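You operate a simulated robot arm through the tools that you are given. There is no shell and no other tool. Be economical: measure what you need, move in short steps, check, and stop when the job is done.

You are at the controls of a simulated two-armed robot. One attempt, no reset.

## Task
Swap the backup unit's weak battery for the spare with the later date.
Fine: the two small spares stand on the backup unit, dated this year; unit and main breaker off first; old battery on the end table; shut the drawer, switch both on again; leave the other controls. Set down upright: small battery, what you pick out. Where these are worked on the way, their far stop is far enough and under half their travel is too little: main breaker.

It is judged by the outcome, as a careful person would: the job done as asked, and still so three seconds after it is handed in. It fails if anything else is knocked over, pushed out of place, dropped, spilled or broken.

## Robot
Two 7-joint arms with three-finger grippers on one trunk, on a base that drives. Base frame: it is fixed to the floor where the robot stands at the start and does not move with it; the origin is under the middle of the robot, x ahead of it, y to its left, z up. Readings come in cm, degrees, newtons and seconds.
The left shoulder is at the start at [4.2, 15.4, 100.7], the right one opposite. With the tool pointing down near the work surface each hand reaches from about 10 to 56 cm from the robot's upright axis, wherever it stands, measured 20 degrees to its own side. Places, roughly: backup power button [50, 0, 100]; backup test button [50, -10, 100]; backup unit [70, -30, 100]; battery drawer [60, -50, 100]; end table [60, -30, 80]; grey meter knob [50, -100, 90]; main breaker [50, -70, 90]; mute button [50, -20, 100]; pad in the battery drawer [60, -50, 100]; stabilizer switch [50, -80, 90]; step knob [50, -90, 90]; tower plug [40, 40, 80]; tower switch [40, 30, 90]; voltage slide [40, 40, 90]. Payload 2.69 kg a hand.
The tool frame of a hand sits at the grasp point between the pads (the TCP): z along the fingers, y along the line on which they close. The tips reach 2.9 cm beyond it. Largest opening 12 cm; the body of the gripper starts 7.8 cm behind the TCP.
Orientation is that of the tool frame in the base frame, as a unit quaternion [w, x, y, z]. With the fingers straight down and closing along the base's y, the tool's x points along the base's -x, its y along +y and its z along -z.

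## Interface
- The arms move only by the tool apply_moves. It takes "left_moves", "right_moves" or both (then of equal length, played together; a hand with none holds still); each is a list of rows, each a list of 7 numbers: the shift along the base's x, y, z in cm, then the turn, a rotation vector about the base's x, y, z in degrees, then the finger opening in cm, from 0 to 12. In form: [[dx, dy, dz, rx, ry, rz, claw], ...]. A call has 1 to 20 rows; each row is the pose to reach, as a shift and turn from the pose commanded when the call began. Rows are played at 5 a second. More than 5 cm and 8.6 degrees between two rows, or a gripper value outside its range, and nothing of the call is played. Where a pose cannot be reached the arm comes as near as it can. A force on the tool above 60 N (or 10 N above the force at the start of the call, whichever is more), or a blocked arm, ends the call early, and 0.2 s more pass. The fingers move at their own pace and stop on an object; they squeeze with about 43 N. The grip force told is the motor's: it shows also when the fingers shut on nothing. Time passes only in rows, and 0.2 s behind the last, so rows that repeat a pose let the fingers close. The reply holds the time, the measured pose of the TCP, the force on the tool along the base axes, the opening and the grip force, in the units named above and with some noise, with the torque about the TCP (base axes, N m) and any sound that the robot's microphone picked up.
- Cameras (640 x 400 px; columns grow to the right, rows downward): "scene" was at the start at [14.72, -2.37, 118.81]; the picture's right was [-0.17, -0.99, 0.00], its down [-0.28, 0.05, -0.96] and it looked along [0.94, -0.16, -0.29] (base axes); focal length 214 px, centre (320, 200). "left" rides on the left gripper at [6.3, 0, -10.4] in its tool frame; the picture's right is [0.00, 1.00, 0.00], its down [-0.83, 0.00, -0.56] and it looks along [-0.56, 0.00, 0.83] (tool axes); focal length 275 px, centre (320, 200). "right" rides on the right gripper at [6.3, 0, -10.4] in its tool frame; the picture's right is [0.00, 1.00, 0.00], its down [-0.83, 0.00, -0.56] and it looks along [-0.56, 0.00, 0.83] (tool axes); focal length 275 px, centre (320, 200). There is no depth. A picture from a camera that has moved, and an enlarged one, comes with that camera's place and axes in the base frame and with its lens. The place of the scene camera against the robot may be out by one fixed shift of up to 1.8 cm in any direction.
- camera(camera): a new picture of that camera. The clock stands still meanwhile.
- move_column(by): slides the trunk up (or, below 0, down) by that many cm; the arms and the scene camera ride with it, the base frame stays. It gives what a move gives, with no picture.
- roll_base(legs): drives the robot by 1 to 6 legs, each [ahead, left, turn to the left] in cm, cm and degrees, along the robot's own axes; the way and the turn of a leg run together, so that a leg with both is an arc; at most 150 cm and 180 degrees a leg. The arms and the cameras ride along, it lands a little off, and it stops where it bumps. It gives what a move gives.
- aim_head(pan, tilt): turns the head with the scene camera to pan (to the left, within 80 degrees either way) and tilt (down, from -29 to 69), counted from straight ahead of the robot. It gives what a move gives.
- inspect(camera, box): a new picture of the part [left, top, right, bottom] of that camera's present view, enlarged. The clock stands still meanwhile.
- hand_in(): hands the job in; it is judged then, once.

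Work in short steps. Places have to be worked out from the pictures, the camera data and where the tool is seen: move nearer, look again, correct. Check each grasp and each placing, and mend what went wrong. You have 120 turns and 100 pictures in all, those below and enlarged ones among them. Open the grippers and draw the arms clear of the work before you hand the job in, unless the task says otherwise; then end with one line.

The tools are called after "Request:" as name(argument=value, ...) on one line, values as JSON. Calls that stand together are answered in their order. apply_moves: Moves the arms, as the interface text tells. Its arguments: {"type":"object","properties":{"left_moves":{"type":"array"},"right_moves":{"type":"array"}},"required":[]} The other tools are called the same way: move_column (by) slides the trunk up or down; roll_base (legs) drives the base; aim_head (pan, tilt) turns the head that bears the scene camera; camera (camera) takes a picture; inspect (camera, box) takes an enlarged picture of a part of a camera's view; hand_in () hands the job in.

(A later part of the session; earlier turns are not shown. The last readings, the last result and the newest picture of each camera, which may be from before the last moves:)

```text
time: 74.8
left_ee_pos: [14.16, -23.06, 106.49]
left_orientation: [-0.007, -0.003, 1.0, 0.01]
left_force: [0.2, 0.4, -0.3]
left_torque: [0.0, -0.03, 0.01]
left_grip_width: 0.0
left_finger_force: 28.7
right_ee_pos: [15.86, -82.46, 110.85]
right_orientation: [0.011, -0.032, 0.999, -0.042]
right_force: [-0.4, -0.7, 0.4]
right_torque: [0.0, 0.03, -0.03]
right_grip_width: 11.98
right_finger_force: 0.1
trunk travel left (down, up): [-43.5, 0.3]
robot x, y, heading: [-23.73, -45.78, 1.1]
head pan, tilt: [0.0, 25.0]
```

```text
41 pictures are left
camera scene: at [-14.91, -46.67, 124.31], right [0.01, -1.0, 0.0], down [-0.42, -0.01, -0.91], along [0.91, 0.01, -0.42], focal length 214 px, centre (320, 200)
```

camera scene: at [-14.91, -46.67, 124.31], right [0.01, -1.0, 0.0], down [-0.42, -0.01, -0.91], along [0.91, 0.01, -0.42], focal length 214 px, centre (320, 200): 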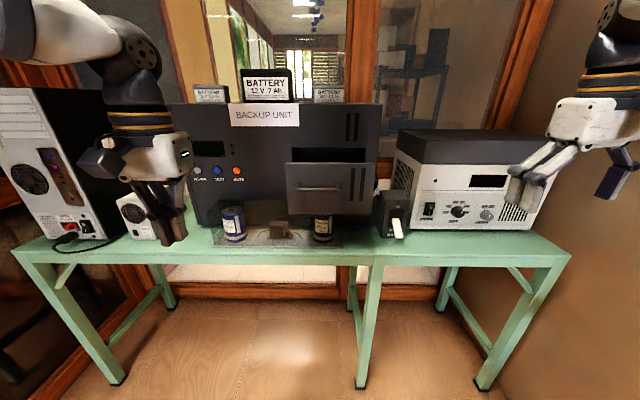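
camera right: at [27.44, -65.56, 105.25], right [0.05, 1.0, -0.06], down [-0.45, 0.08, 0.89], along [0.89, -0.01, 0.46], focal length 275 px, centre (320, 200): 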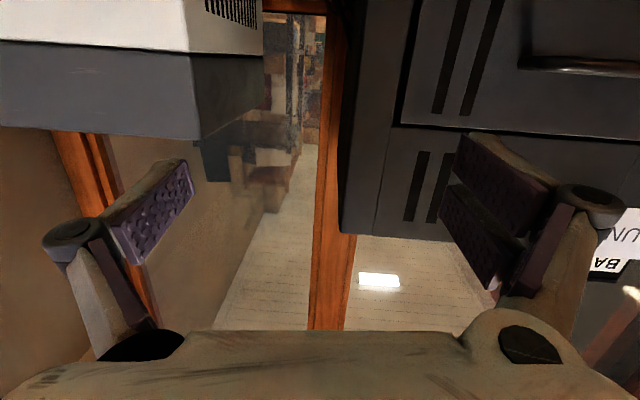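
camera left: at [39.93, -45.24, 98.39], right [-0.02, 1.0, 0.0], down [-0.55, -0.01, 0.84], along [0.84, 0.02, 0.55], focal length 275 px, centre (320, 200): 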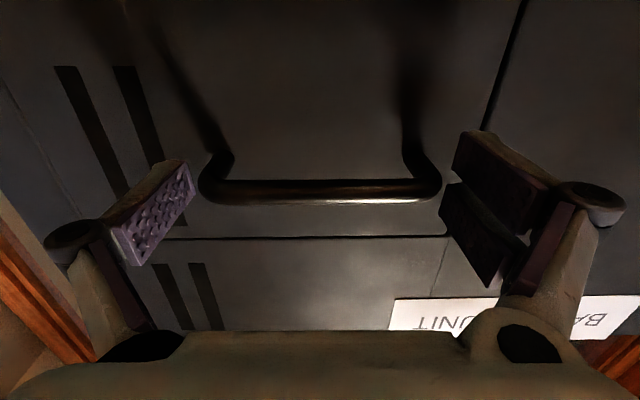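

Both hands are clear. I'll drive back in to x≈-2, then bring the right hand high over the drawer to look in.

Request:
roll_base(legs=[[22, 0, 0]])

Request:
apply_moves(right_moves=[[0, 1, 4, 0, 0, 0, 12], [0, 2, 8, 0, 0, 0, 12], [-1, 5, 11, 0, 0, 0, 12], [-1, 9, 12, 0, 0, 0, 12], [-1, 13, 12, 0, 0, 0, 12], [-1, 17, 12, 0, 0, 0, 12], [-1, 21, 12, 0, 0, 0, 12], [-1, 25, 12, 0, 0, 0, 12], [-1, 29, 12, 0, 0, 0, 12], [-1, 33, 12, 0, 0, 0, 12]])

Request:
camera(camera="right")

```text
time: 76.5
left_ee_pos: [36.38, -22.9, 106.47]
left_orientation: [-0.004, -0.003, 1.0, 0.012]
left_force: [0.4, 1.1, -0.4]
left_torque: [-0.01, 0.01, 0.01]
left_grip_width: 0.0
left_finger_force: 28.3
right_ee_pos: [37.91, -82.34, 110.81]
right_orientation: [0.01, -0.031, 0.999, -0.042]
right_force: [1.0, -0.2, 0.8]
right_torque: [0.0, 0.03, -0.03]
right_grip_width: 11.99
right_finger_force: 0.1
trunk travel left (down, up): [-43.5, 0.3]
robot x, y, heading: [-2.01, -45.8, 0.4]
head pan, tilt: [0.0, 25.0]
```

```text
time: 78.7
left_ee_pos: [36.26, -22.81, 106.43]
left_orientation: [-0.005, -0.001, 1.0, 0.011]
left_force: [0.1, 0.5, -0.2]
left_torque: [-0.01, -0.01, -0.01]
left_grip_width: 0.0
left_finger_force: 28.4
right_ee_pos: [36.14, -51.15, 122.35]
right_orientation: [0.012, -0.03, 0.999, -0.042]
right_force: [0.0, -1.1, -0.1]
right_torque: [0.01, 0.05, 0.03]
right_grip_width: 12.01
right_finger_force: 0.1
right hand out of reach, approached as far as the arm can: row 9, 10
trunk travel left (down, up): [-43.5, 0.3]
robot x, y, heading: [-1.53, -45.5, 0.5]
head pan, tilt: [0.0, 25.0]
```

```text
40 pictures are left
camera right: at [29.63, -50.79, 132.57], right [-0.06, 0.99, -0.09], down [0.81, 0.1, 0.57], along [0.58, -0.03, -0.82], focal length 275 px, centre (320, 200)
```

right: 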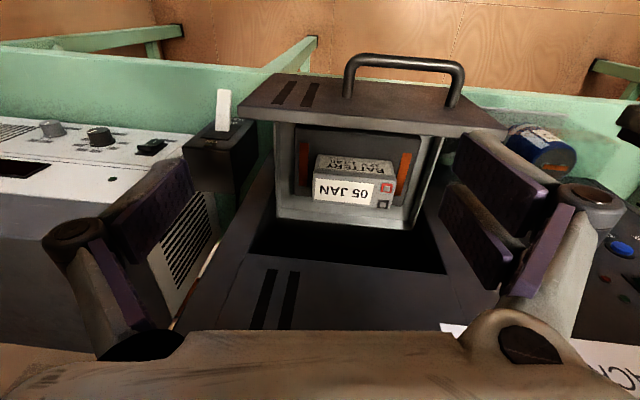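

I can see into the drawer: the old battery stands upright, dated "05 JAN" on top. I'll zoom in to see the clearances around it.

Request:
inspect(camera="right", box=[240, 100, 480, 250])

```text
2.67 times, centred on (360, 175) of right
camera zoom: at [29.63, -50.79, 132.57], right [-0.06, 0.99, -0.09], down [0.81, 0.1, 0.57], along [0.58, -0.03, -0.82], focal length 734 px, centre (213, 267)
```

zoom: 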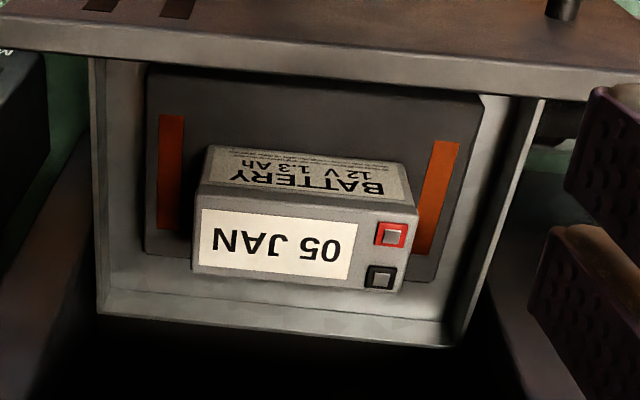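

The battery stands on a dark pad with several cm free on each y side, so I'll grasp it from above across y. I'll straighten the wrist and move over it to refine the position.

Request:
apply_moves(right_moves=[[3, 1, 0, 2, 0, -1.5, 12], [6, 2, 0, 4, 0, -3, 12], [9, 3, -1, 5, 0, -3.5, 12], [11.5, 3.2, -4, 5, 0, -3.5, 12], [11.5, 3.2, -7, 5, 0, -3.5, 12], [11.5, 3.2, -7, 5, 0, -3.5, 12]])

Request:
camera(camera="right")

```text
time: 80.1
left_ee_pos: [36.3, -23.17, 106.51]
left_orientation: [-0.005, -0.002, 1.0, 0.011]
left_force: [0.0, -0.1, 0.5]
left_torque: [0.04, -0.01, 0.0]
left_grip_width: 0.0
left_finger_force: 28.6
right_ee_pos: [44.05, -48.67, 113.44]
right_orientation: [0.012, 0.0, 1.0, 0.002]
right_force: [-0.1, 0.2, 1.1]
right_torque: [0.0, 0.01, -0.01]
right_grip_width: 12.03
right_finger_force: 0.0
right hand out of reach, approached as far as the arm can: row 1, 2, 3, 4, 5, 6
trunk travel left (down, up): [-43.5, 0.3]
robot x, y, heading: [-1.73, -46.05, 0.5]
head pan, tilt: [0.0, 25.0]
```

```text
38 pictures are left
camera right: at [37.53, -48.85, 123.81], right [0.0, 1.0, 0.0], down [0.82, 0.0, 0.57], along [0.57, 0.01, -0.82], focal length 275 px, centre (320, 200)
```

right: 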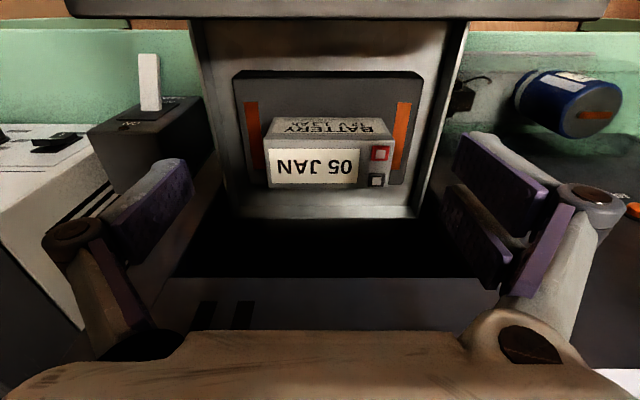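

The right hand is crossing too far in front of the body, so I'll lift it and shift the base 15 cm to the left, putting the battery on the right hand's own side.

Request:
apply_moves(right_moves=[[-1, 0, 3, 0, 0, 0, 12], [-2, 0, 6, 0, 0, 0, 12]])

Request:
roll_base(legs=[[0, 15, 0]])

Request:
apply_moves(right_moves=[[1, -4, 0, 0, 0, 0, 12], [2, -8, 0, 0, 0, 0, 12], [3, -11.5, -1, 0, 0, 0, 12], [4.5, -14.4, -3, 0, 0, 0, 12], [5, -14.4, -6, 0, 0, 0, 12], [5, -14.4, -8, 0, 0, 0, 12], [5, -14.4, -8, 0, 0, 0, 12]])

Request:
camera(camera="right")

```text
time: 80.7
left_ee_pos: [36.22, -22.98, 106.39]
left_orientation: [-0.006, -0.001, 1.0, 0.012]
left_force: [-0.3, 0.5, -0.8]
left_torque: [0.0, 0.01, -0.03]
left_grip_width: 0.0
left_finger_force: 28.7
right_ee_pos: [42.96, -48.67, 115.21]
right_orientation: [0.009, 0.0, 1.0, 0.002]
right_force: [-0.6, -0.2, -0.5]
right_torque: [0.01, 0.01, 0.05]
right_grip_width: 11.99
right_finger_force: 0.0
right hand out of reach, approached as far as the arm can: row 1, 2
trunk travel left (down, up): [-43.5, 0.3]
robot x, y, heading: [-1.83, -45.86, 0.6]
head pan, tilt: [0.0, 25.0]
```

```text
time: 82.5
left_ee_pos: [36.2, -7.9, 106.62]
left_orientation: [-0.005, -0.002, 1.0, 0.011]
left_force: [0.8, 0.1, 0.8]
left_torque: [0.0, 0.0, 0.0]
left_grip_width: 0.0
left_finger_force: 28.9
right_ee_pos: [42.72, -33.55, 115.21]
right_orientation: [0.011, 0.001, 1.0, 0.001]
right_force: [0.0, 0.1, -0.5]
right_torque: [0.01, -0.02, -0.02]
right_grip_width: 12.01
right_finger_force: 0.0
trunk travel left (down, up): [-43.5, 0.3]
robot x, y, heading: [-2.03, -30.66, 0.6]
head pan, tilt: [0.0, 25.0]
```

```text
time: 84.2
left_ee_pos: [36.11, -7.76, 106.45]
left_orientation: [-0.005, -0.001, 1.0, 0.011]
left_force: [-0.3, 0.8, -0.8]
left_torque: [0.0, -0.01, -0.04]
left_grip_width: 0.01
left_finger_force: 28.1
right_ee_pos: [47.62, -48.03, 107.41]
right_orientation: [0.01, 0.001, 1.0, 0.001]
right_force: [0.1, -0.3, -0.2]
right_torque: [0.03, 0.01, 0.01]
right_grip_width: 12.0
right_finger_force: 0.1
trunk travel left (down, up): [-43.5, 0.3]
robot x, y, heading: [-2.12, -30.78, 0.4]
head pan, tilt: [0.0, 25.0]
```

```text
37 pictures are left
camera right: at [41.23, -48.19, 117.7], right [0.0, 1.0, 0.0], down [0.82, 0.0, 0.57], along [0.57, 0.0, -0.82], focal length 275 px, centre (320, 200)
```

right: 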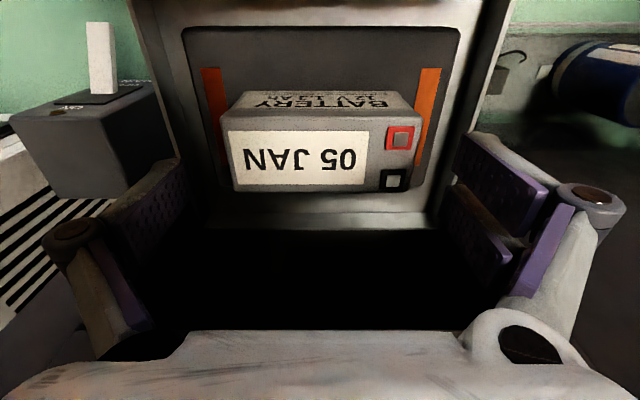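

The battery top is at z≈105, centred at (47.2, -48.2), and matches a 4.3 cm depth. I'll lower around it and close across y.

Request:
apply_moves(right_moves=[[-0.4, -0.2, -1.5, 0, 0, 0, 12], [-0.4, -0.2, -3, 0, 0, 0, 12], [-0.4, -0.2, -4, 0, 0, 0, 12], [-0.4, -0.2, -4, 0, 0, 0, 10], [-0.4, -0.2, -4, 0, 0, 0, 8], [-0.4, -0.2, -4, 0, 0, 0, 8]])

Request:
camera(camera="right")

```text
time: 85.5
left_ee_pos: [36.12, -7.88, 106.49]
left_orientation: [-0.005, 0.0, 1.0, 0.011]
left_force: [-0.7, -1.0, -0.6]
left_torque: [-0.02, 0.03, 0.04]
left_grip_width: 0.01
left_finger_force: 29.1
right_ee_pos: [47.35, -48.08, 103.34]
right_orientation: [0.011, 0.002, 1.0, 0.002]
right_force: [0.5, 2.4, 2.3]
right_torque: [0.48, -0.13, 0.0]
right_grip_width: 9.65
right_finger_force: 43.1
trunk travel left (down, up): [-43.5, 0.3]
robot x, y, heading: [-2.13, -30.85, 0.3]
head pan, tilt: [0.0, 25.0]
```

```text
36 pictures are left
camera right: at [40.85, -48.34, 113.67], right [0.0, 1.0, 0.0], down [0.82, 0.0, 0.57], along [0.57, 0.0, -0.82], focal length 275 px, centre (320, 200)
```

right: 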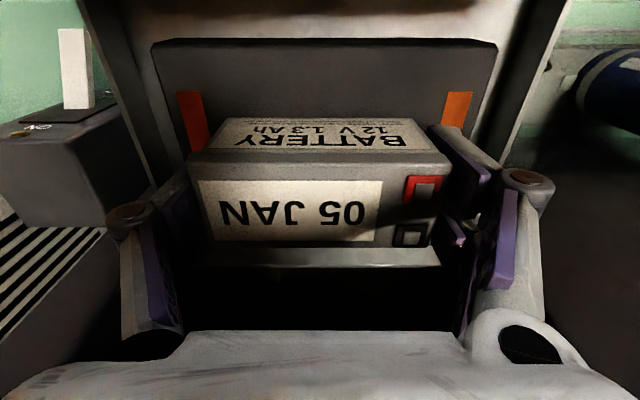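

Gripped at 9.65. I'll lift straight up.

Request:
apply_moves(right_moves=[[0, 0, 2, 0, 0, 0, 8], [0, 0, 5, 0, 0, 0, 8], [0, 0, 8, 0, 0, 0, 8], [0, 0, 11, 0, 0, 0, 8], [-1, 0, 13, 0, 0, 0, 8]])

Request:
aim_head(pan=-20, tilt=30)

Request:
camera(camera="scene")

```text
time: 86.8
left_ee_pos: [36.16, -7.94, 106.67]
left_orientation: [-0.005, -0.001, 1.0, 0.012]
left_force: [-0.1, 0.0, 0.4]
left_torque: [0.0, 0.0, 0.05]
left_grip_width: 0.02
left_finger_force: 29.3
right_ee_pos: [46.39, -48.12, 115.39]
right_orientation: [0.01, 0.002, 1.0, 0.001]
right_force: [0.6, 0.4, -6.1]
right_torque: [-0.03, 0.01, 0.0]
right_grip_width: 9.67
right_finger_force: 42.6
right hand out of reach, approached as far as the arm can: row 5
trunk travel left (down, up): [-43.5, 0.3]
robot x, y, heading: [-1.94, -30.49, 0.5]
head pan, tilt: [0.0, 25.0]
```

```text
time: 87.6
left_ee_pos: [36.06, -7.95, 106.49]
left_orientation: [-0.005, -0.001, 1.0, 0.011]
left_force: [0.6, -0.3, -0.4]
left_torque: [0.02, 0.01, 0.01]
left_grip_width: 0.0
left_finger_force: 28.4
right_ee_pos: [46.54, -48.13, 115.21]
right_orientation: [0.01, 0.002, 1.0, 0.001]
right_force: [-0.1, 0.2, -6.0]
right_torque: [0.02, 0.01, 0.01]
right_grip_width: 9.66
right_finger_force: 43.3
trunk travel left (down, up): [-43.5, 0.3]
robot x, y, heading: [-2.05, -30.81, 0.6]
head pan, tilt: [-20.0, 30.0]
```

```text
35 pictures are left
camera scene: at [6.34, -34.47, 123.51], right [-0.34, -0.94, 0.0], down [-0.47, 0.17, -0.87], along [0.82, -0.29, -0.5], focal length 214 px, centre (320, 200)
```

scene: 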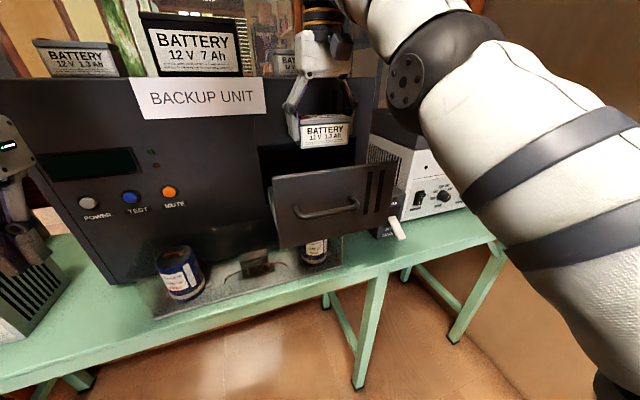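

The old battery is held firmly, bottom at ≈111.7, clear of the drawer front. I'll put it on the table in front of the stabilizer at about (44, -95). Before driving sideways I'll pull the left hand back so it clears the open drawer.

Request:
apply_moves(left_moves=[[-4, 0, 1, 0, 0, 0, 0], [-8, 0, 2, 0, 0, 0, 0], [-12, 0, 3, 0, 0, 0, 0], [-15, 0, 3, 0, 0, 0, 0]])

Request:
roll_base(legs=[[0, -35, 0]])

Request:
aim_head(pan=-30, tilt=40)

Request:
camera(camera="scene")

```text
time: 88.6
left_ee_pos: [21.22, -7.98, 109.45]
left_orientation: [-0.005, -0.001, 1.0, 0.012]
left_force: [0.5, 0.2, -0.5]
left_torque: [0.03, -0.03, 0.0]
left_grip_width: 0.03
left_finger_force: 28.5
right_ee_pos: [46.74, -48.16, 115.35]
right_orientation: [0.011, 0.002, 1.0, 0.002]
right_force: [-0.8, 0.5, -5.9]
right_torque: [0.0, 0.03, -0.02]
right_grip_width: 9.66
right_finger_force: 43.2
trunk travel left (down, up): [-43.5, 0.3]
robot x, y, heading: [-1.95, -30.56, 0.3]
head pan, tilt: [-20.0, 30.0]
```

```text
time: 91.8
left_ee_pos: [21.52, -42.55, 109.56]
left_orientation: [-0.004, 0.0, 1.0, 0.011]
left_force: [1.2, 0.1, 0.1]
left_torque: [0.0, -0.01, 0.0]
left_grip_width: 0.0
left_finger_force: 28.7
right_ee_pos: [46.84, -82.67, 115.34]
right_orientation: [0.01, 0.001, 1.0, 0.002]
right_force: [0.4, -0.5, -5.4]
right_torque: [0.02, 0.0, -0.03]
right_grip_width: 9.67
right_finger_force: 43.4
trunk travel left (down, up): [-43.5, 0.3]
robot x, y, heading: [-1.49, -64.81, 0.4]
head pan, tilt: [-20.0, 30.0]
```

```text
time: 92.5
left_ee_pos: [21.47, -42.53, 109.45]
left_orientation: [-0.005, 0.0, 1.0, 0.011]
left_force: [0.6, -0.1, 0.1]
left_torque: [0.01, 0.01, 0.0]
left_grip_width: 0.01
left_finger_force: 28.7
right_ee_pos: [46.87, -82.65, 115.28]
right_orientation: [0.009, 0.002, 1.0, 0.002]
right_force: [-0.1, -1.4, -5.4]
right_torque: [0.03, 0.01, 0.01]
right_grip_width: 9.68
right_finger_force: 43.4
trunk travel left (down, up): [-43.5, 0.3]
robot x, y, heading: [-1.98, -65.45, 0.2]
head pan, tilt: [-30.0, 40.0]
```

```text
34 pictures are left
camera scene: at [5.42, -70.16, 121.98], right [-0.49, -0.87, 0.0], down [-0.56, 0.32, -0.77], along [0.67, -0.38, -0.64], focal length 214 px, centre (320, 200)
```

scene: 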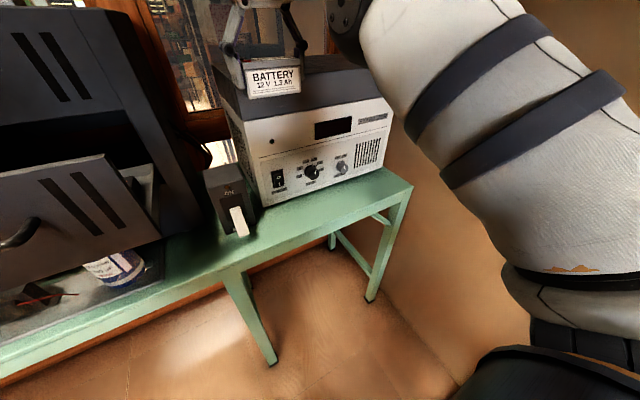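

There's ample free table in front of the stabilizer (x 38–54, y -76 to -125, z≈80). I'll move to (45, -95) and descend to just above it.

Request:
apply_moves(right_moves=[[-0.5, -3, -3, 0, 0, 0, 8], [-1, -6, -6, 0, 0, 0, 8], [-1.5, -9, -9, 0, 0, 0, 8], [-1.9, -12, -12, 0, 0, 0, 8], [-1.9, -12.3, -16, 0, 0, 0, 8], [-1.9, -12.3, -20, 0, 0, 0, 8], [-1.9, -12.3, -24, 0, 0, 0, 8], [-1.9, -12.3, -28, 0, 0, 0, 8], [-1.9, -12.3, -29.5, 0, 0, 0, 8]])

Request:
camera(camera="scene")

```text
time: 94.5
left_ee_pos: [21.46, -42.5, 109.5]
left_orientation: [-0.005, 0.0, 1.0, 0.011]
left_force: [0.0, -0.1, -0.3]
left_torque: [-0.01, 0.0, 0.0]
left_grip_width: 0.0
left_finger_force: 28.4
right_ee_pos: [44.99, -94.86, 85.56]
right_orientation: [0.012, 0.002, 1.0, 0.002]
right_force: [0.0, 0.0, -6.2]
right_torque: [0.02, 0.04, 0.01]
right_grip_width: 9.66
right_finger_force: 42.5
trunk travel left (down, up): [-43.5, 0.3]
robot x, y, heading: [-1.52, -65.54, 0.4]
head pan, tilt: [-30.0, 40.0]
```

```text
33 pictures are left
camera scene: at [5.42, -70.19, 121.98], right [-0.5, -0.87, 0.0], down [-0.56, 0.32, -0.77], along [0.67, -0.38, -0.64], focal length 214 px, centre (320, 200)
```

scene: 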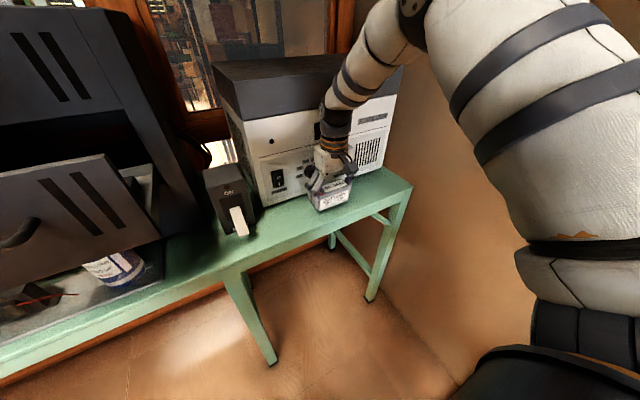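

The battery is just above the table. I'll lower in small steps until contact; weight is currently -6 N.

Request:
apply_moves(right_moves=[[0, 0, -0.7, 0, 0, 0, 8], [0, 0, -1.2, 0, 0, 0, 8], [0, 0, -1.6, 0, 0, 0, 8], [0, 0, -2.0, 0, 0, 0, 8]])

```text
time: 95.5
left_ee_pos: [21.46, -42.52, 109.38]
left_orientation: [-0.005, 0.0, 1.0, 0.011]
left_force: [0.4, -0.8, 0.8]
left_torque: [-0.03, -0.01, 0.02]
left_grip_width: 0.0
left_finger_force: 28.3
right_ee_pos: [44.93, -94.89, 83.63]
right_orientation: [0.012, 0.002, 1.0, 0.003]
right_force: [-0.5, 0.6, -5.8]
right_torque: [-0.04, 0.05, -0.01]
right_grip_width: 9.69
right_finger_force: 43.1
trunk travel left (down, up): [-43.5, 0.3]
robot x, y, heading: [-1.52, -65.15, 0.4]
head pan, tilt: [-30.0, 40.0]
```

Request:
apply_moves(right_moves=[[0, 0, -0.3, 0, 0, 0, 8], [0, 0, -0.6, 0, 0, 0, 8], [0, 0, -0.9, 0, 0, 0, 8]])

Request:
inspect(camera="scene", box=[260, 140, 420, 240])

```text
time: 96.3
left_ee_pos: [21.15, -42.44, 109.55]
left_orientation: [-0.002, 0.0, 1.0, 0.011]
left_force: [-0.7, 0.5, -0.1]
left_torque: [0.02, 0.0, 0.0]
left_grip_width: 0.0
left_finger_force: 29.0
right_ee_pos: [44.84, -94.98, 83.37]
right_orientation: [0.016, 0.002, 1.0, 0.0]
right_force: [-1.2, -5.0, 28.0]
right_torque: [-0.16, -0.13, 0.06]
right_grip_width: 9.7
right_finger_force: 43.2
trunk travel left (down, up): [-43.5, 0.3]
robot x, y, heading: [-1.43, -65.24, 0.2]
head pan, tilt: [-30.0, 40.0]
```

```text
4.00 times, centred on (340, 190) of scene
camera zoom: at [5.1, -70.11, 122.05], right [-0.5, -0.87, 0.0], down [-0.56, 0.32, -0.77], along [0.67, -0.38, -0.64], focal length 858 px, centre (240, 240)
```

zoom: 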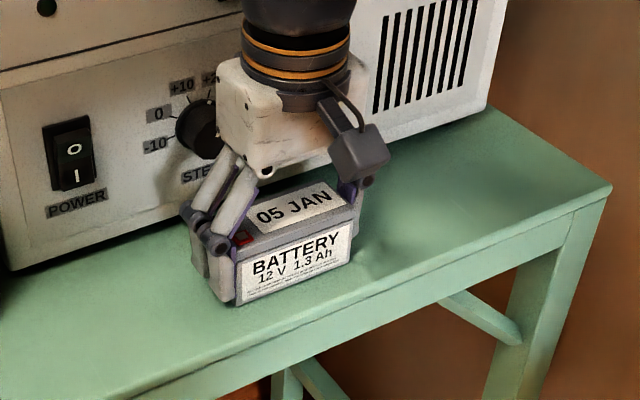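

Contact at TCP z 83.4: the battery stands upright on the table. I'll release and lift straight up.

Request:
apply_moves(right_moves=[[0, 0, 0.5, 0, 0, 0, 9.8], [0, 0, 0.5, 0, 0, 0, 12], [0, 0, 0.5, 0, 0, 0, 12], [0, 0, 3, 0, 0, 0, 12], [0, 0, 7, 0, 0, 0, 12], [0, 0, 12, 0, 0, 0, 12], [0, 0, 17, 0, 0, 0, 12], [0, 0, 22, 0, 0, 0, 12], [0, 0, 26, 0, 0, 0, 12]])

Request:
camera(camera="scene")

```text
time: 98.3
left_ee_pos: [21.33, -42.54, 109.38]
left_orientation: [-0.006, 0.0, 1.0, 0.012]
left_force: [0.4, -0.5, 0.0]
left_torque: [0.0, 0.03, 0.01]
left_grip_width: 0.04
left_finger_force: 28.5
right_ee_pos: [44.81, -94.88, 108.91]
right_orientation: [0.011, 0.001, 1.0, 0.002]
right_force: [-0.1, -0.2, 0.4]
right_torque: [-0.04, 0.01, 0.0]
right_grip_width: 12.02
right_finger_force: 0.0
trunk travel left (down, up): [-43.5, 0.3]
robot x, y, heading: [-1.72, -65.18, 0.4]
head pan, tilt: [-30.0, 40.0]
```

```text
31 pictures are left
camera scene: at [5.36, -70.15, 121.98], right [-0.5, -0.87, 0.0], down [-0.56, 0.32, -0.77], along [0.67, -0.38, -0.64], focal length 214 px, centre (320, 200)
```

scene: 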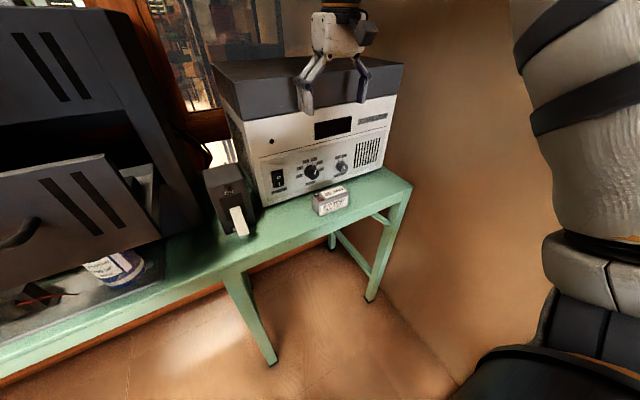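

The old battery stands upright on the table. Next I need the spare dates, so I'll raise the right hand with the tool pitched about 30° down, which lifts the camera well above the unit top.

Request:
apply_moves(right_moves=[[-1, 1, 2, 0, -8, 0, 12], [-2, 2, 4, 0, -16, 0, 12], [-2, 3, 7, 0, -24, 0, 12], [-2, 4, 10, 0, -32, 0, 12], [-2, 5, 13, 0, -40, 0, 12], [-2, 6, 16, 0, -48, 0, 12], [-2, 7, 19, 0, -56, 0, 12], [-2, 8, 22, 0, -60, 0, 12], [-2, 9, 25, 0, -60, 0, 12], [-2, 10, 28, 0, -60, 0, 12]])

Request:
roll_base(legs=[[0, 35, 0]])

Request:
camera(camera="right")

```text
time: 100.5
left_ee_pos: [21.54, -42.51, 109.42]
left_orientation: [-0.004, 0.001, 1.0, 0.011]
left_force: [-0.2, -0.3, -1.4]
left_torque: [0.0, 0.0, 0.01]
left_grip_width: 0.0
left_finger_force: 28.5
right_ee_pos: [46.64, -87.56, 139.89]
right_orientation: [0.51, 0.004, 0.86, 0.005]
right_force: [0.1, -0.4, 0.3]
right_torque: [0.0, 0.02, -0.02]
right_grip_width: 11.99
right_finger_force: 0.1
right hand out of reach, approached as far as the arm can: row 2, 4, 5, 6, 7, 8, 9, 10
trunk travel left (down, up): [-43.5, 0.3]
robot x, y, heading: [-1.76, -65.07, 0.2]
head pan, tilt: [-30.0, 40.0]
```

```text
time: 103.8
left_ee_pos: [21.14, -7.48, 109.43]
left_orientation: [-0.005, 0.0, 1.0, 0.011]
left_force: [0.3, -0.2, 0.2]
left_torque: [0.0, -0.02, 0.03]
left_grip_width: 0.0
left_finger_force: 28.2
right_ee_pos: [46.61, -52.19, 139.67]
right_orientation: [0.508, 0.003, 0.861, 0.003]
right_force: [-0.1, -0.1, -0.3]
right_torque: [0.0, 0.04, -0.02]
right_grip_width: 11.99
right_finger_force: 0.0
trunk travel left (down, up): [-43.5, 0.3]
robot x, y, heading: [-2.14, -30.13, 0.3]
head pan, tilt: [-30.0, 40.0]
```

```text
30 pictures are left
camera right: at [34.41, -52.43, 139.27], right [0.0, 1.0, 0.0], down [-0.09, 0.0, 1.0], along [1.0, 0.0, 0.09], focal length 275 px, centre (320, 200)
```

right: 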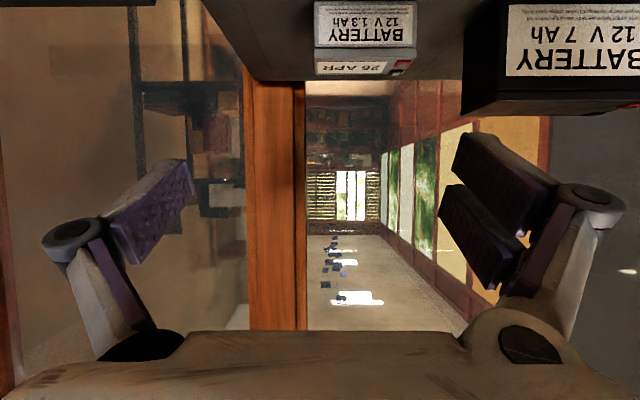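

That height works, and the right spare's date is visible. I'll zoom in, then shift left to see the other one.

Request:
inspect(camera="right", box=[300, 0, 428, 80])

Request:
roll_base(legs=[[0, 28, 0]])

Request:
inspect(camera="right", box=[240, 0, 560, 200])

```text
5.00 times, centred on (364, 40) of right
camera zoom: at [34.41, -52.43, 139.27], right [0.0, 1.0, 0.0], down [-0.09, 0.0, 1.0], along [1.0, 0.0, 0.09], focal length 1376 px, centre (100, 1000)
```

zoom: 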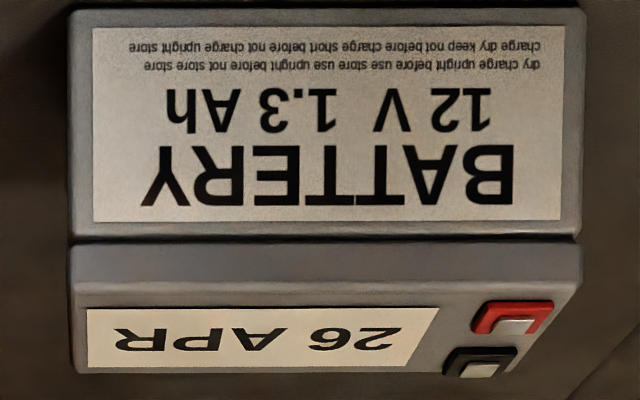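

```text
time: 106.5
left_ee_pos: [21.1, 19.73, 109.45]
left_orientation: [-0.005, -0.001, 1.0, 0.012]
left_force: [-0.2, 0.7, -0.1]
left_torque: [0.0, 0.01, 0.05]
left_grip_width: 0.0
left_finger_force: 28.3
right_ee_pos: [46.44, -25.23, 139.81]
right_orientation: [0.508, 0.003, 0.861, 0.006]
right_force: [0.6, 0.5, -0.4]
right_torque: [0.0, 0.0, -0.01]
right_grip_width: 12.0
right_finger_force: 0.0
trunk travel left (down, up): [-43.5, 0.3]
robot x, y, heading: [-2.23, -2.94, 0.5]
head pan, tilt: [-30.0, 40.0]
```

```text
2.00 times, centred on (400, 100) of right
camera zoom: at [34.27, -25.38, 139.28], right [0.0, 1.0, 0.01], down [-0.09, -0.01, 1.0], along [1.0, 0.0, 0.09], focal length 551 px, centre (160, 400)
```

zoom: 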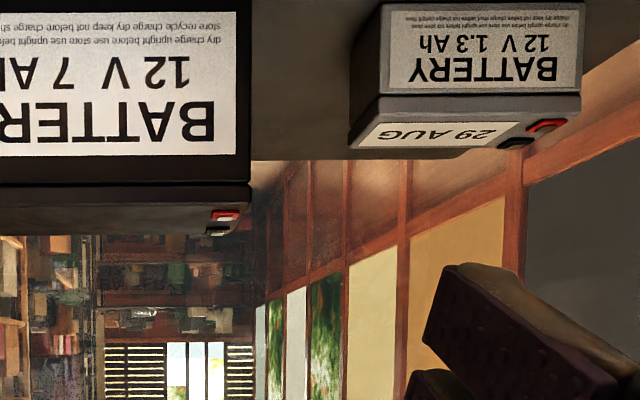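

The right spare reads "26 APR" and the left "29 AUG", so the left one is later. It sits at about (63.7, -10.2), top z≈128, and the left hand suits it. I'll park the right hand tool-down and pulled back first.

Request:
apply_moves(right_moves=[[-3, -1, -1, 0, 7, 0, 8], [-6, -2, -3, 0, 14, 0, 8], [-9, -3, -5, 0, 21, 0, 8], [-12, -4, -7, 0, 28, 0, 4], [-15, -5, -10, 0, 35, 0, 4], [-17, -6, -13, 0, 42, 0, 2], [-19, -8, -16, 0, 49, 0, 2], [-20, -10, -19, 0, 56, 0, 2], [-21, -12, -22, 0, 60, 0, 2], [-21, -13, -25, 0, 60, 0, 2]])

Request:
aim_head(pan=0, tilt=20)

```text
time: 108.7
left_ee_pos: [20.96, 19.71, 109.44]
left_orientation: [-0.005, 0.0, 1.0, 0.011]
left_force: [-0.1, -0.2, 0.2]
left_torque: [-0.02, 0.03, -0.01]
left_grip_width: 0.0
left_finger_force: 28.6
right_ee_pos: [25.36, -38.3, 114.84]
right_orientation: [0.01, 0.005, 1.0, 0.003]
right_force: [0.2, 0.5, 0.0]
right_torque: [0.01, -0.02, -0.01]
right_grip_width: 2.01
right_finger_force: 0.1
right hand out of reach, approached as far as the arm can: row 4, 5, 6, 7
trunk travel left (down, up): [-43.5, 0.3]
robot x, y, heading: [-2.01, -2.57, 0.5]
head pan, tilt: [-30.0, 40.0]
```

```text
time: 109.6
left_ee_pos: [21.15, 19.75, 109.42]
left_orientation: [-0.004, -0.002, 1.0, 0.012]
left_force: [0.0, -0.2, -0.6]
left_torque: [0.0, 0.01, 0.0]
left_grip_width: 0.0
left_finger_force: 28.8
right_ee_pos: [25.52, -38.28, 114.89]
right_orientation: [0.01, 0.006, 1.0, 0.003]
right_force: [0.4, -0.4, -0.1]
right_torque: [-0.02, 0.02, -0.02]
right_grip_width: 2.01
right_finger_force: 0.1
trunk travel left (down, up): [-43.5, 0.3]
robot x, y, heading: [-2.31, -2.89, 0.4]
head pan, tilt: [0.0, 20.0]
```

Now I'll drive so the left spare is on the left hand's own side, then raise the left hand with a 30° downward pitch.

Request:
roll_base(legs=[[0, -29, 0]])

Request:
apply_moves(left_moves=[[2, 0, 2, 0, -6, 0, 4], [4, 0, 4, 0, -12, 0, 8], [6, 0, 7, 0, -18, 0, 12], [8, 0, 10, 0, -24, 0, 12], [10, 0, 13, 0, -30, 0, 12], [13, 0, 16, 0, -36, 0, 12], [16, 0, 19, 0, -42, 0, 12], [19, 0, 22, 0, -48, 0, 12], [22, 0, 25, 0, -54, 0, 12], [24, 0, 28, 0, -60, 0, 12], [26, 0, 28, 0, -60, 0, 12], [26, 0, 28, 0, -60, 0, 12]])

Request:
camera(camera="left")

```text
time: 112.5
left_ee_pos: [21.22, -9.66, 109.41]
left_orientation: [-0.005, -0.001, 1.0, 0.012]
left_force: [0.7, 0.2, -0.4]
left_torque: [0.02, 0.0, 0.0]
left_grip_width: 0.0
left_finger_force: 28.7
right_ee_pos: [25.61, -67.69, 114.9]
right_orientation: [0.01, 0.005, 1.0, 0.002]
right_force: [-0.2, 0.0, 0.0]
right_torque: [0.02, -0.01, -0.02]
right_grip_width: 1.98
right_finger_force: 0.1
trunk travel left (down, up): [-43.5, 0.3]
robot x, y, heading: [-2.04, -32.42, 0.3]
head pan, tilt: [0.0, 20.0]
```

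```text
time: 115.0
left_ee_pos: [47.21, -9.79, 137.48]
left_orientation: [0.496, -0.006, 0.868, 0.009]
left_force: [-0.3, -0.9, 0.1]
left_torque: [-0.01, -0.01, 0.01]
left_grip_width: 12.0
left_finger_force: 0.1
right_ee_pos: [25.51, -67.61, 114.95]
right_orientation: [0.01, 0.006, 1.0, 0.002]
right_force: [-0.6, 0.2, -0.3]
right_torque: [0.0, -0.01, 0.0]
right_grip_width: 2.0
right_finger_force: 0.0
trunk travel left (down, up): [-43.5, 0.3]
robot x, y, heading: [-1.95, -32.42, 0.4]
head pan, tilt: [0.0, 20.0]
```

```text
27 pictures are left
camera left: at [35.04, -10.0, 137.38], right [-0.02, 1.0, 0.01], down [-0.06, -0.02, 1.0], along [1.0, 0.02, 0.06], focal length 275 px, centre (320, 200)
```

left: 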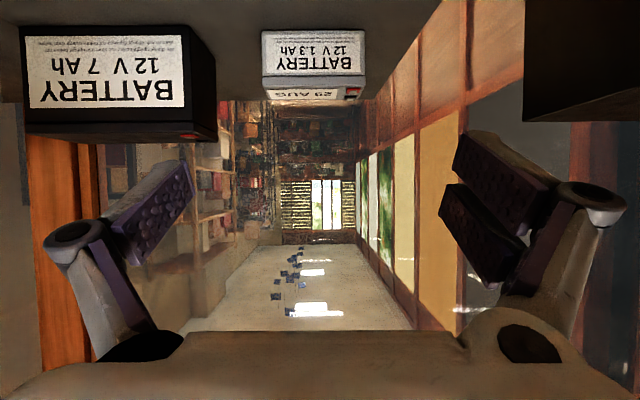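

The spare's centre is about (63.7, -10.1), base at z 123.1. I'll drop to z≈126.3 in front of it, then check before sliding the fingers around it.

Request:
apply_moves(left_moves=[[2, -0.1, -2.8, 0, 0, -0.5, 12], [4, -0.2, -5.6, 0, 0, -1, 12], [6, -0.3, -8.4, 0, 0, -1.1, 12], [7, -0.3, -11.1, 0, 0, -1.1, 12], [7, -0.3, -11.1, 0, 0, -1.1, 12]])

Request:
camera(camera="left")

```text
time: 116.2
left_ee_pos: [54.42, -10.02, 126.33]
left_orientation: [0.495, 0.002, 0.869, 0.006]
left_force: [-0.7, -1.1, 0.2]
left_torque: [-0.05, -0.01, -0.02]
left_grip_width: 11.99
left_finger_force: 0.0
right_ee_pos: [25.55, -67.66, 114.87]
right_orientation: [0.01, 0.006, 1.0, 0.003]
right_force: [-0.2, 0.1, 0.1]
right_torque: [-0.01, 0.02, 0.01]
right_grip_width: 2.03
right_finger_force: 0.0
trunk travel left (down, up): [-43.5, 0.3]
robot x, y, heading: [-1.87, -32.32, 0.2]
head pan, tilt: [0.0, 20.0]
```

```text
26 pictures are left
camera left: at [42.19, -9.99, 126.25], right [0.0, 1.0, 0.02], down [-0.06, -0.02, 1.0], along [1.0, 0.0, 0.06], focal length 275 px, centre (320, 200)
```

left: 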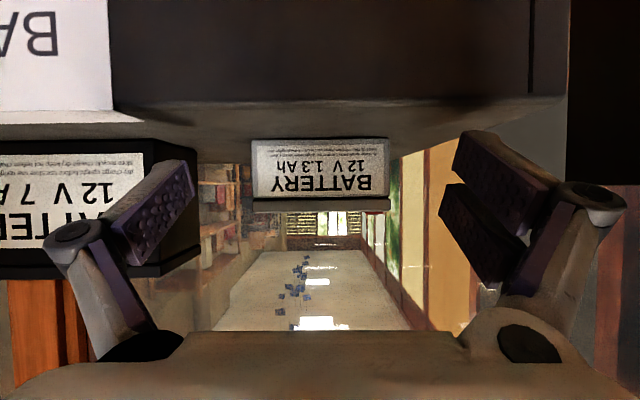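

The spare is well centred, front face at x≈61.3. I'll slide forward 8.5 cm with the fingers straddling it.

Request:
apply_moves(left_moves=[[2, 0, 0, 0, 0, 0, 12], [4, 0, 0, 0, 0, 0, 12], [6, 0, 0, 0, 0, 0, 12], [7.5, 0, 0, 0, 0, 0, 12], [8.5, 0, 0, 0, 0, 0, 12], [8.5, 0, 0, 0, 0, 0, 12]])

```text
time: 117.7
left_ee_pos: [62.92, -9.95, 126.39]
left_orientation: [0.495, 0.002, 0.869, 0.005]
left_force: [-0.2, -0.2, -0.5]
left_torque: [0.02, 0.01, -0.02]
left_grip_width: 12.02
left_finger_force: 0.0
right_ee_pos: [25.59, -67.59, 115.04]
right_orientation: [0.011, 0.007, 1.0, 0.003]
right_force: [0.6, 0.1, 0.3]
right_torque: [0.03, 0.01, -0.03]
right_grip_width: 2.01
right_finger_force: 0.0
trunk travel left (down, up): [-43.5, 0.3]
robot x, y, heading: [-1.93, -32.45, 0.2]
head pan, tilt: [0.0, 20.0]
```

Reached with no contact. I'll close on the spare, then lift slightly.

Request:
apply_moves(left_moves=[[0, 0, 0, 0, 0, 0, 10.5], [0, 0, 0, 0, 0, 0, 8], [0, 0, 0, 0, 0, 0, 8], [0, 0, 1, 0, 0, 0, 8], [0, 0, 2.5, 0, 0, 0, 8]])

Request:
camera(camera="left")

```text
time: 118.8
left_ee_pos: [62.93, -10.02, 128.76]
left_orientation: [0.494, 0.002, 0.869, 0.005]
left_force: [-0.4, -0.9, -4.8]
left_torque: [-0.02, 0.05, 0.02]
left_grip_width: 9.71
left_finger_force: 43.0
right_ee_pos: [25.73, -67.54, 114.98]
right_orientation: [0.009, 0.006, 1.0, 0.003]
right_force: [0.2, 0.4, -0.2]
right_torque: [0.0, 0.0, -0.01]
right_grip_width: 2.0
right_finger_force: 0.0
trunk travel left (down, up): [-43.5, 0.3]
robot x, y, heading: [-1.91, -32.6, 0.4]
head pan, tilt: [0.0, 20.0]
```

```text
25 pictures are left
camera left: at [50.69, -10.02, 128.67], right [0.0, 1.0, 0.02], down [-0.05, -0.02, 1.0], along [1.0, 0.0, 0.05], focal length 275 px, centre (320, 200)
```

left: 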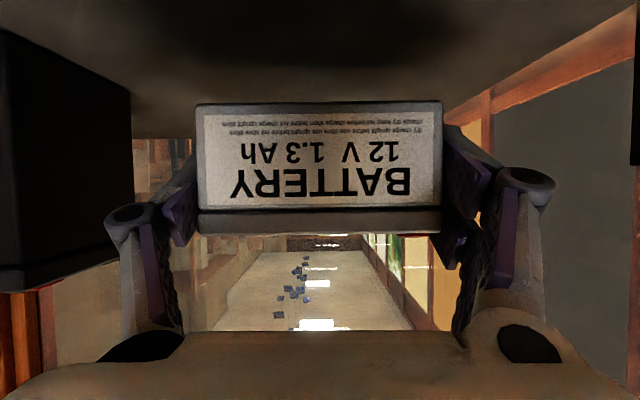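

The spare is held upright. I'll lift a bit more and withdraw it clear of the unit.

Request:
apply_moves(left_moves=[[0, 0, 2, 0, 0, 0, 8], [-3, 0, 3, 0, 0, 0, 8], [-7, 0, 3, 0, 0, 0, 8], [-11, 0, 3, 0, 0, 0, 8], [-15, 0, 3, 0, 0, 0, 8], [-19, 0, 3, 0, 0, 0, 8]])

Request:
roll_base(legs=[[0, 12, 0]])

Request:
aim_head(pan=20, tilt=40)

Request:
camera(camera="scene")

```text
time: 120.2
left_ee_pos: [43.83, -9.78, 131.85]
left_orientation: [0.496, 0.001, 0.868, 0.006]
left_force: [0.5, 0.1, -5.4]
left_torque: [0.0, 0.02, -0.07]
left_grip_width: 9.71
left_finger_force: 42.8
left hand out of reach, approached as far as the arm can: row 1
right_ee_pos: [25.59, -67.45, 114.93]
right_orientation: [0.011, 0.007, 1.0, 0.002]
right_force: [-0.7, -0.4, -0.6]
right_torque: [-0.03, -0.02, 0.03]
right_grip_width: 2.03
right_finger_force: 0.0
trunk travel left (down, up): [-43.5, 0.3]
robot x, y, heading: [-1.72, -32.55, 0.5]
head pan, tilt: [0.0, 20.0]
```

```text
time: 121.8
left_ee_pos: [44.0, 2.22, 131.74]
left_orientation: [0.496, 0.004, 0.868, 0.004]
left_force: [-1.1, 0.8, -6.1]
left_torque: [0.01, 0.06, -0.06]
left_grip_width: 9.68
left_finger_force: 42.8
right_ee_pos: [25.38, -55.49, 114.98]
right_orientation: [0.01, 0.007, 1.0, 0.003]
right_force: [0.4, -0.3, -0.1]
right_torque: [-0.03, 0.0, -0.01]
right_grip_width: 1.99
right_finger_force: 0.1
trunk travel left (down, up): [-43.5, 0.3]
robot x, y, heading: [-1.68, -20.23, 0.1]
head pan, tilt: [0.0, 20.0]
```

```text
time: 122.7
left_ee_pos: [43.88, 2.33, 131.67]
left_orientation: [0.495, 0.003, 0.869, 0.005]
left_force: [0.4, 0.1, -5.4]
left_torque: [0.01, 0.05, 0.0]
left_grip_width: 9.72
left_finger_force: 42.8
right_ee_pos: [25.36, -55.56, 114.92]
right_orientation: [0.01, 0.007, 1.0, 0.003]
right_force: [0.4, 0.3, -0.1]
right_torque: [0.03, 0.02, 0.01]
right_grip_width: 1.99
right_finger_force: 0.1
trunk travel left (down, up): [-43.5, 0.3]
robot x, y, heading: [-2.01, -19.94, 0.2]
head pan, tilt: [20.0, 40.0]
```

```text
24 pictures are left
camera scene: at [5.78, -17.93, 121.98], right [0.34, -0.94, 0.0], down [-0.6, -0.22, -0.77], along [0.72, 0.26, -0.64], focal length 214 px, centre (320, 200)
```

scene: 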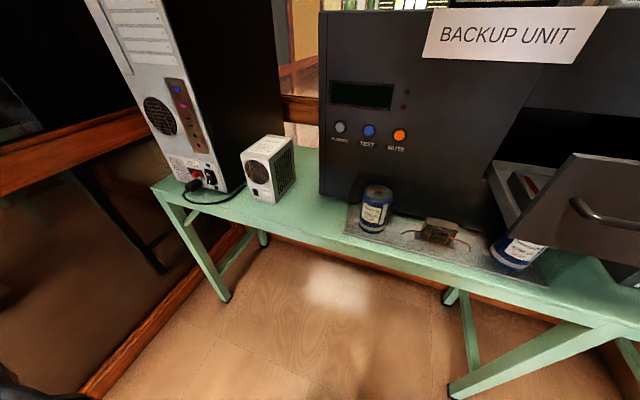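

The free table spot around (44, 2) lies between the fan box (y≥11.4) and the tray (y≤-11). I'll lower the spare towards it.

Request:
apply_moves(left_moves=[[0, -0.5, -4, 0, 0, 0, 8], [0, -0.5, -8, 0, 0, 0, 8], [0, -0.5, -12, 0, 0, 0, 8], [0, -0.5, -16, 0, 0, 0, 8], [0, -0.5, -20, 0, 0, 0, 8], [0, -0.5, -24, 0, 0, 0, 8], [0, -0.5, -28, 0, 0, 0, 8], [0, -0.5, -32, 0, 0, 0, 8], [0, -0.5, -36, 0, 0, 0, 8], [0, -0.5, -40, 0, 0, 0, 8], [0, -0.5, -43, 0, 0, 0, 8], [0, -0.5, -45.5, 0, 0, 0, 8]])

Request:
camera(camera="scene")

```text
time: 125.3
left_ee_pos: [43.75, 0.89, 88.96]
left_orientation: [0.495, 0.008, 0.869, -0.003]
left_force: [0.3, 0.0, -5.8]
left_torque: [0.01, 0.05, 0.0]
left_grip_width: 9.7
left_finger_force: 43.0
left hand out of reach, approached as far as the arm can: row 11, 12
right_ee_pos: [25.37, -55.45, 114.85]
right_orientation: [0.01, 0.007, 1.0, 0.003]
right_force: [0.3, -0.2, 0.8]
right_torque: [0.02, -0.03, -0.01]
right_grip_width: 2.01
right_finger_force: 0.0
trunk travel left (down, up): [-43.5, 0.3]
robot x, y, heading: [-1.52, -20.32, 0.4]
head pan, tilt: [20.0, 40.0]
```

```text
23 pictures are left
camera scene: at [5.75, -17.96, 121.99], right [0.35, -0.94, 0.0], down [-0.6, -0.22, -0.77], along [0.72, 0.26, -0.64], focal length 214 px, centre (320, 200)
```

scene: 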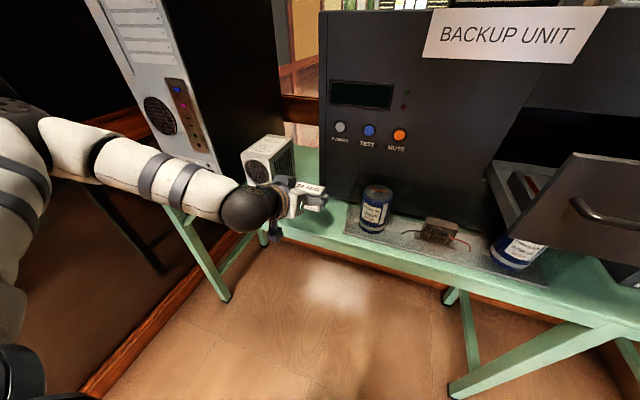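

The arm bottoms out at z 89 in this posture, so I'll lower the trunk for the rest, in measured steps.

Request:
move_column(by=-4.8)

Request:
inspect(camera="scene", box=[230, 120, 390, 260])

```text
time: 126.2
left_ee_pos: [44.04, 0.68, 84.32]
left_orientation: [0.495, 0.003, 0.869, 0.005]
left_force: [0.6, 0.0, -4.7]
left_torque: [-0.02, 0.05, 0.02]
left_grip_width: 9.68
left_finger_force: 42.3
right_ee_pos: [28.5, -55.42, 105.96]
right_orientation: [-0.06, 0.008, 0.998, 0.003]
right_force: [0.6, -0.4, -0.2]
right_torque: [-0.03, -0.01, -0.02]
right_grip_width: 2.03
right_finger_force: 0.0
trunk travel left (down, up): [-38.7, 5.1]
robot x, y, heading: [-1.56, -20.37, 0.3]
head pan, tilt: [20.0, 40.0]
```

```text
2.86 times, centred on (310, 190) of scene
camera zoom: at [10.78, -17.89, 116.59], right [0.35, -0.94, 0.0], down [-0.6, -0.22, -0.77], along [0.72, 0.26, -0.64], focal length 613 px, centre (349, 229)
```

zoom: 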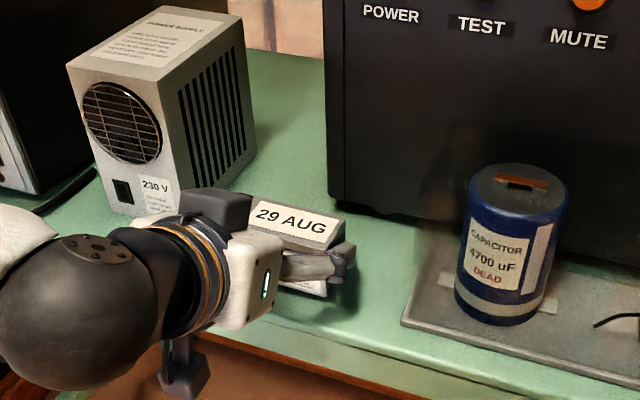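

The spare is about 1 cm above the table. I'll lower in small steps to contact.

Request:
apply_moves(left_moves=[[0, 0, -0.4, 0, 0, 0, 8], [0, 0, -0.8, 0, 0, 0, 8], [0, 0, -1.2, 0, 0, 0, 8], [0, 0, -1.5, 0, 0, 0, 8]])

```text
time: 127.2
left_ee_pos: [44.06, 0.85, 84.03]
left_orientation: [0.492, 0.004, 0.871, 0.005]
left_force: [-0.2, 1.2, -5.9]
left_torque: [0.02, 0.07, -0.02]
left_grip_width: 9.71
left_finger_force: 42.8
left hand out of reach, approached as far as the arm can: row 2, 3, 4
right_ee_pos: [28.33, -55.49, 105.93]
right_orientation: [-0.06, 0.007, 0.998, 0.003]
right_force: [-0.4, 0.0, -0.1]
right_torque: [0.01, 0.0, -0.01]
right_grip_width: 2.01
right_finger_force: 0.1
trunk travel left (down, up): [-38.7, 5.1]
robot x, y, heading: [-1.75, -20.18, 0.1]
head pan, tilt: [20.0, 40.0]
```

Request:
move_column(by=-2)

Request:
apply_moves(left_moves=[[0, 0, -0.3, 0, 0, 0, 8], [0, 0, -0.6, 0, 0, 0, 8]])

```text
time: 127.8
left_ee_pos: [44.04, 0.7, 82.67]
left_orientation: [0.5, 0.004, 0.866, 0.006]
left_force: [3.3, 4.0, 44.8]
left_torque: [1.1, 0.01, 0.49]
left_grip_width: 9.69
left_finger_force: 43.0
right_ee_pos: [29.12, -55.65, 102.52]
right_orientation: [-0.085, 0.008, 0.996, 0.003]
right_force: [0.8, -0.5, 0.4]
right_torque: [-0.01, -0.02, -0.03]
right_grip_width: 2.0
right_finger_force: 0.1
trunk travel left (down, up): [-36.7, 7.1]
robot x, y, heading: [-2.04, -20.38, 0.3]
head pan, tilt: [20.0, 40.0]
```

```text
time: 128.6
left_ee_pos: [44.24, 0.64, 82.83]
left_orientation: [0.503, 0.004, 0.864, 0.006]
left_force: [-6.1, 2.0, 20.4]
left_torque: [0.82, 0.19, 0.1]
left_grip_width: 9.71
left_finger_force: 43.5
left hand out of reach, approached as far as the arm can: row 2
right_ee_pos: [29.13, -55.56, 102.38]
right_orientation: [-0.086, 0.007, 0.996, 0.005]
right_force: [-0.7, 1.1, -0.1]
right_torque: [0.0, -0.01, -0.01]
right_grip_width: 2.01
right_finger_force: 0.1
trunk travel left (down, up): [-36.7, 7.1]
robot x, y, heading: [-1.95, -20.5, 0.2]
head pan, tilt: [20.0, 40.0]
stopped in row 2 (left hand): the force on the tool passed its limit at 60 N (the readings are from after the stop); the commanded pose is now the measured one
```

Contact is made and the battery rests on the table. I'll open and retract back and up along the tool axis.

Request:
apply_moves(left_moves=[[0, 0, 0.2, 0, 0, 0, 10.5], [0, 0, 0.2, 0, 0, 0, 12], [0, 0, 0.2, 0, 0, 0, 12], [-1.7, 0, 1.2, 0, 0, 0, 12], [-3.5, 0, 2.5, 0, 0, 0, 12], [-5.5, 0, 4.5, 0, 0, 0, 12], [-7, 0, 8, 0, 0, 0, 12], [-7, 0, 12, 0, 0, 0, 12], [-7, 0, 16, 0, 0, 0, 12]])

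Request:
camera(camera="scene")

```text
time: 130.6
left_ee_pos: [40.88, 0.58, 100.88]
left_orientation: [0.499, 0.004, 0.867, 0.006]
left_force: [-0.2, 0.8, 0.2]
left_torque: [0.0, 0.0, 0.02]
left_grip_width: 12.01
left_finger_force: 0.1
left hand out of reach, approached as far as the arm can: row 4, 5, 6, 7, 8, 9
right_ee_pos: [29.23, -55.65, 102.46]
right_orientation: [-0.086, 0.008, 0.996, 0.005]
right_force: [-0.9, 0.3, 0.3]
right_torque: [-0.04, -0.02, 0.02]
right_grip_width: 1.99
right_finger_force: 0.0
trunk travel left (down, up): [-36.7, 7.1]
robot x, y, heading: [-2.39, -19.75, 0.3]
head pan, tilt: [20.0, 40.0]
```

```text
21 pictures are left
camera scene: at [12.0, -17.89, 114.18], right [0.35, -0.94, 0.0], down [-0.6, -0.22, -0.77], along [0.72, 0.26, -0.64], focal length 214 px, centre (320, 200)
```

scene: 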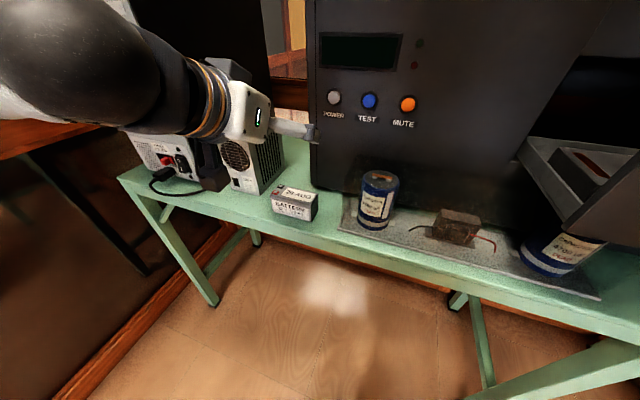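

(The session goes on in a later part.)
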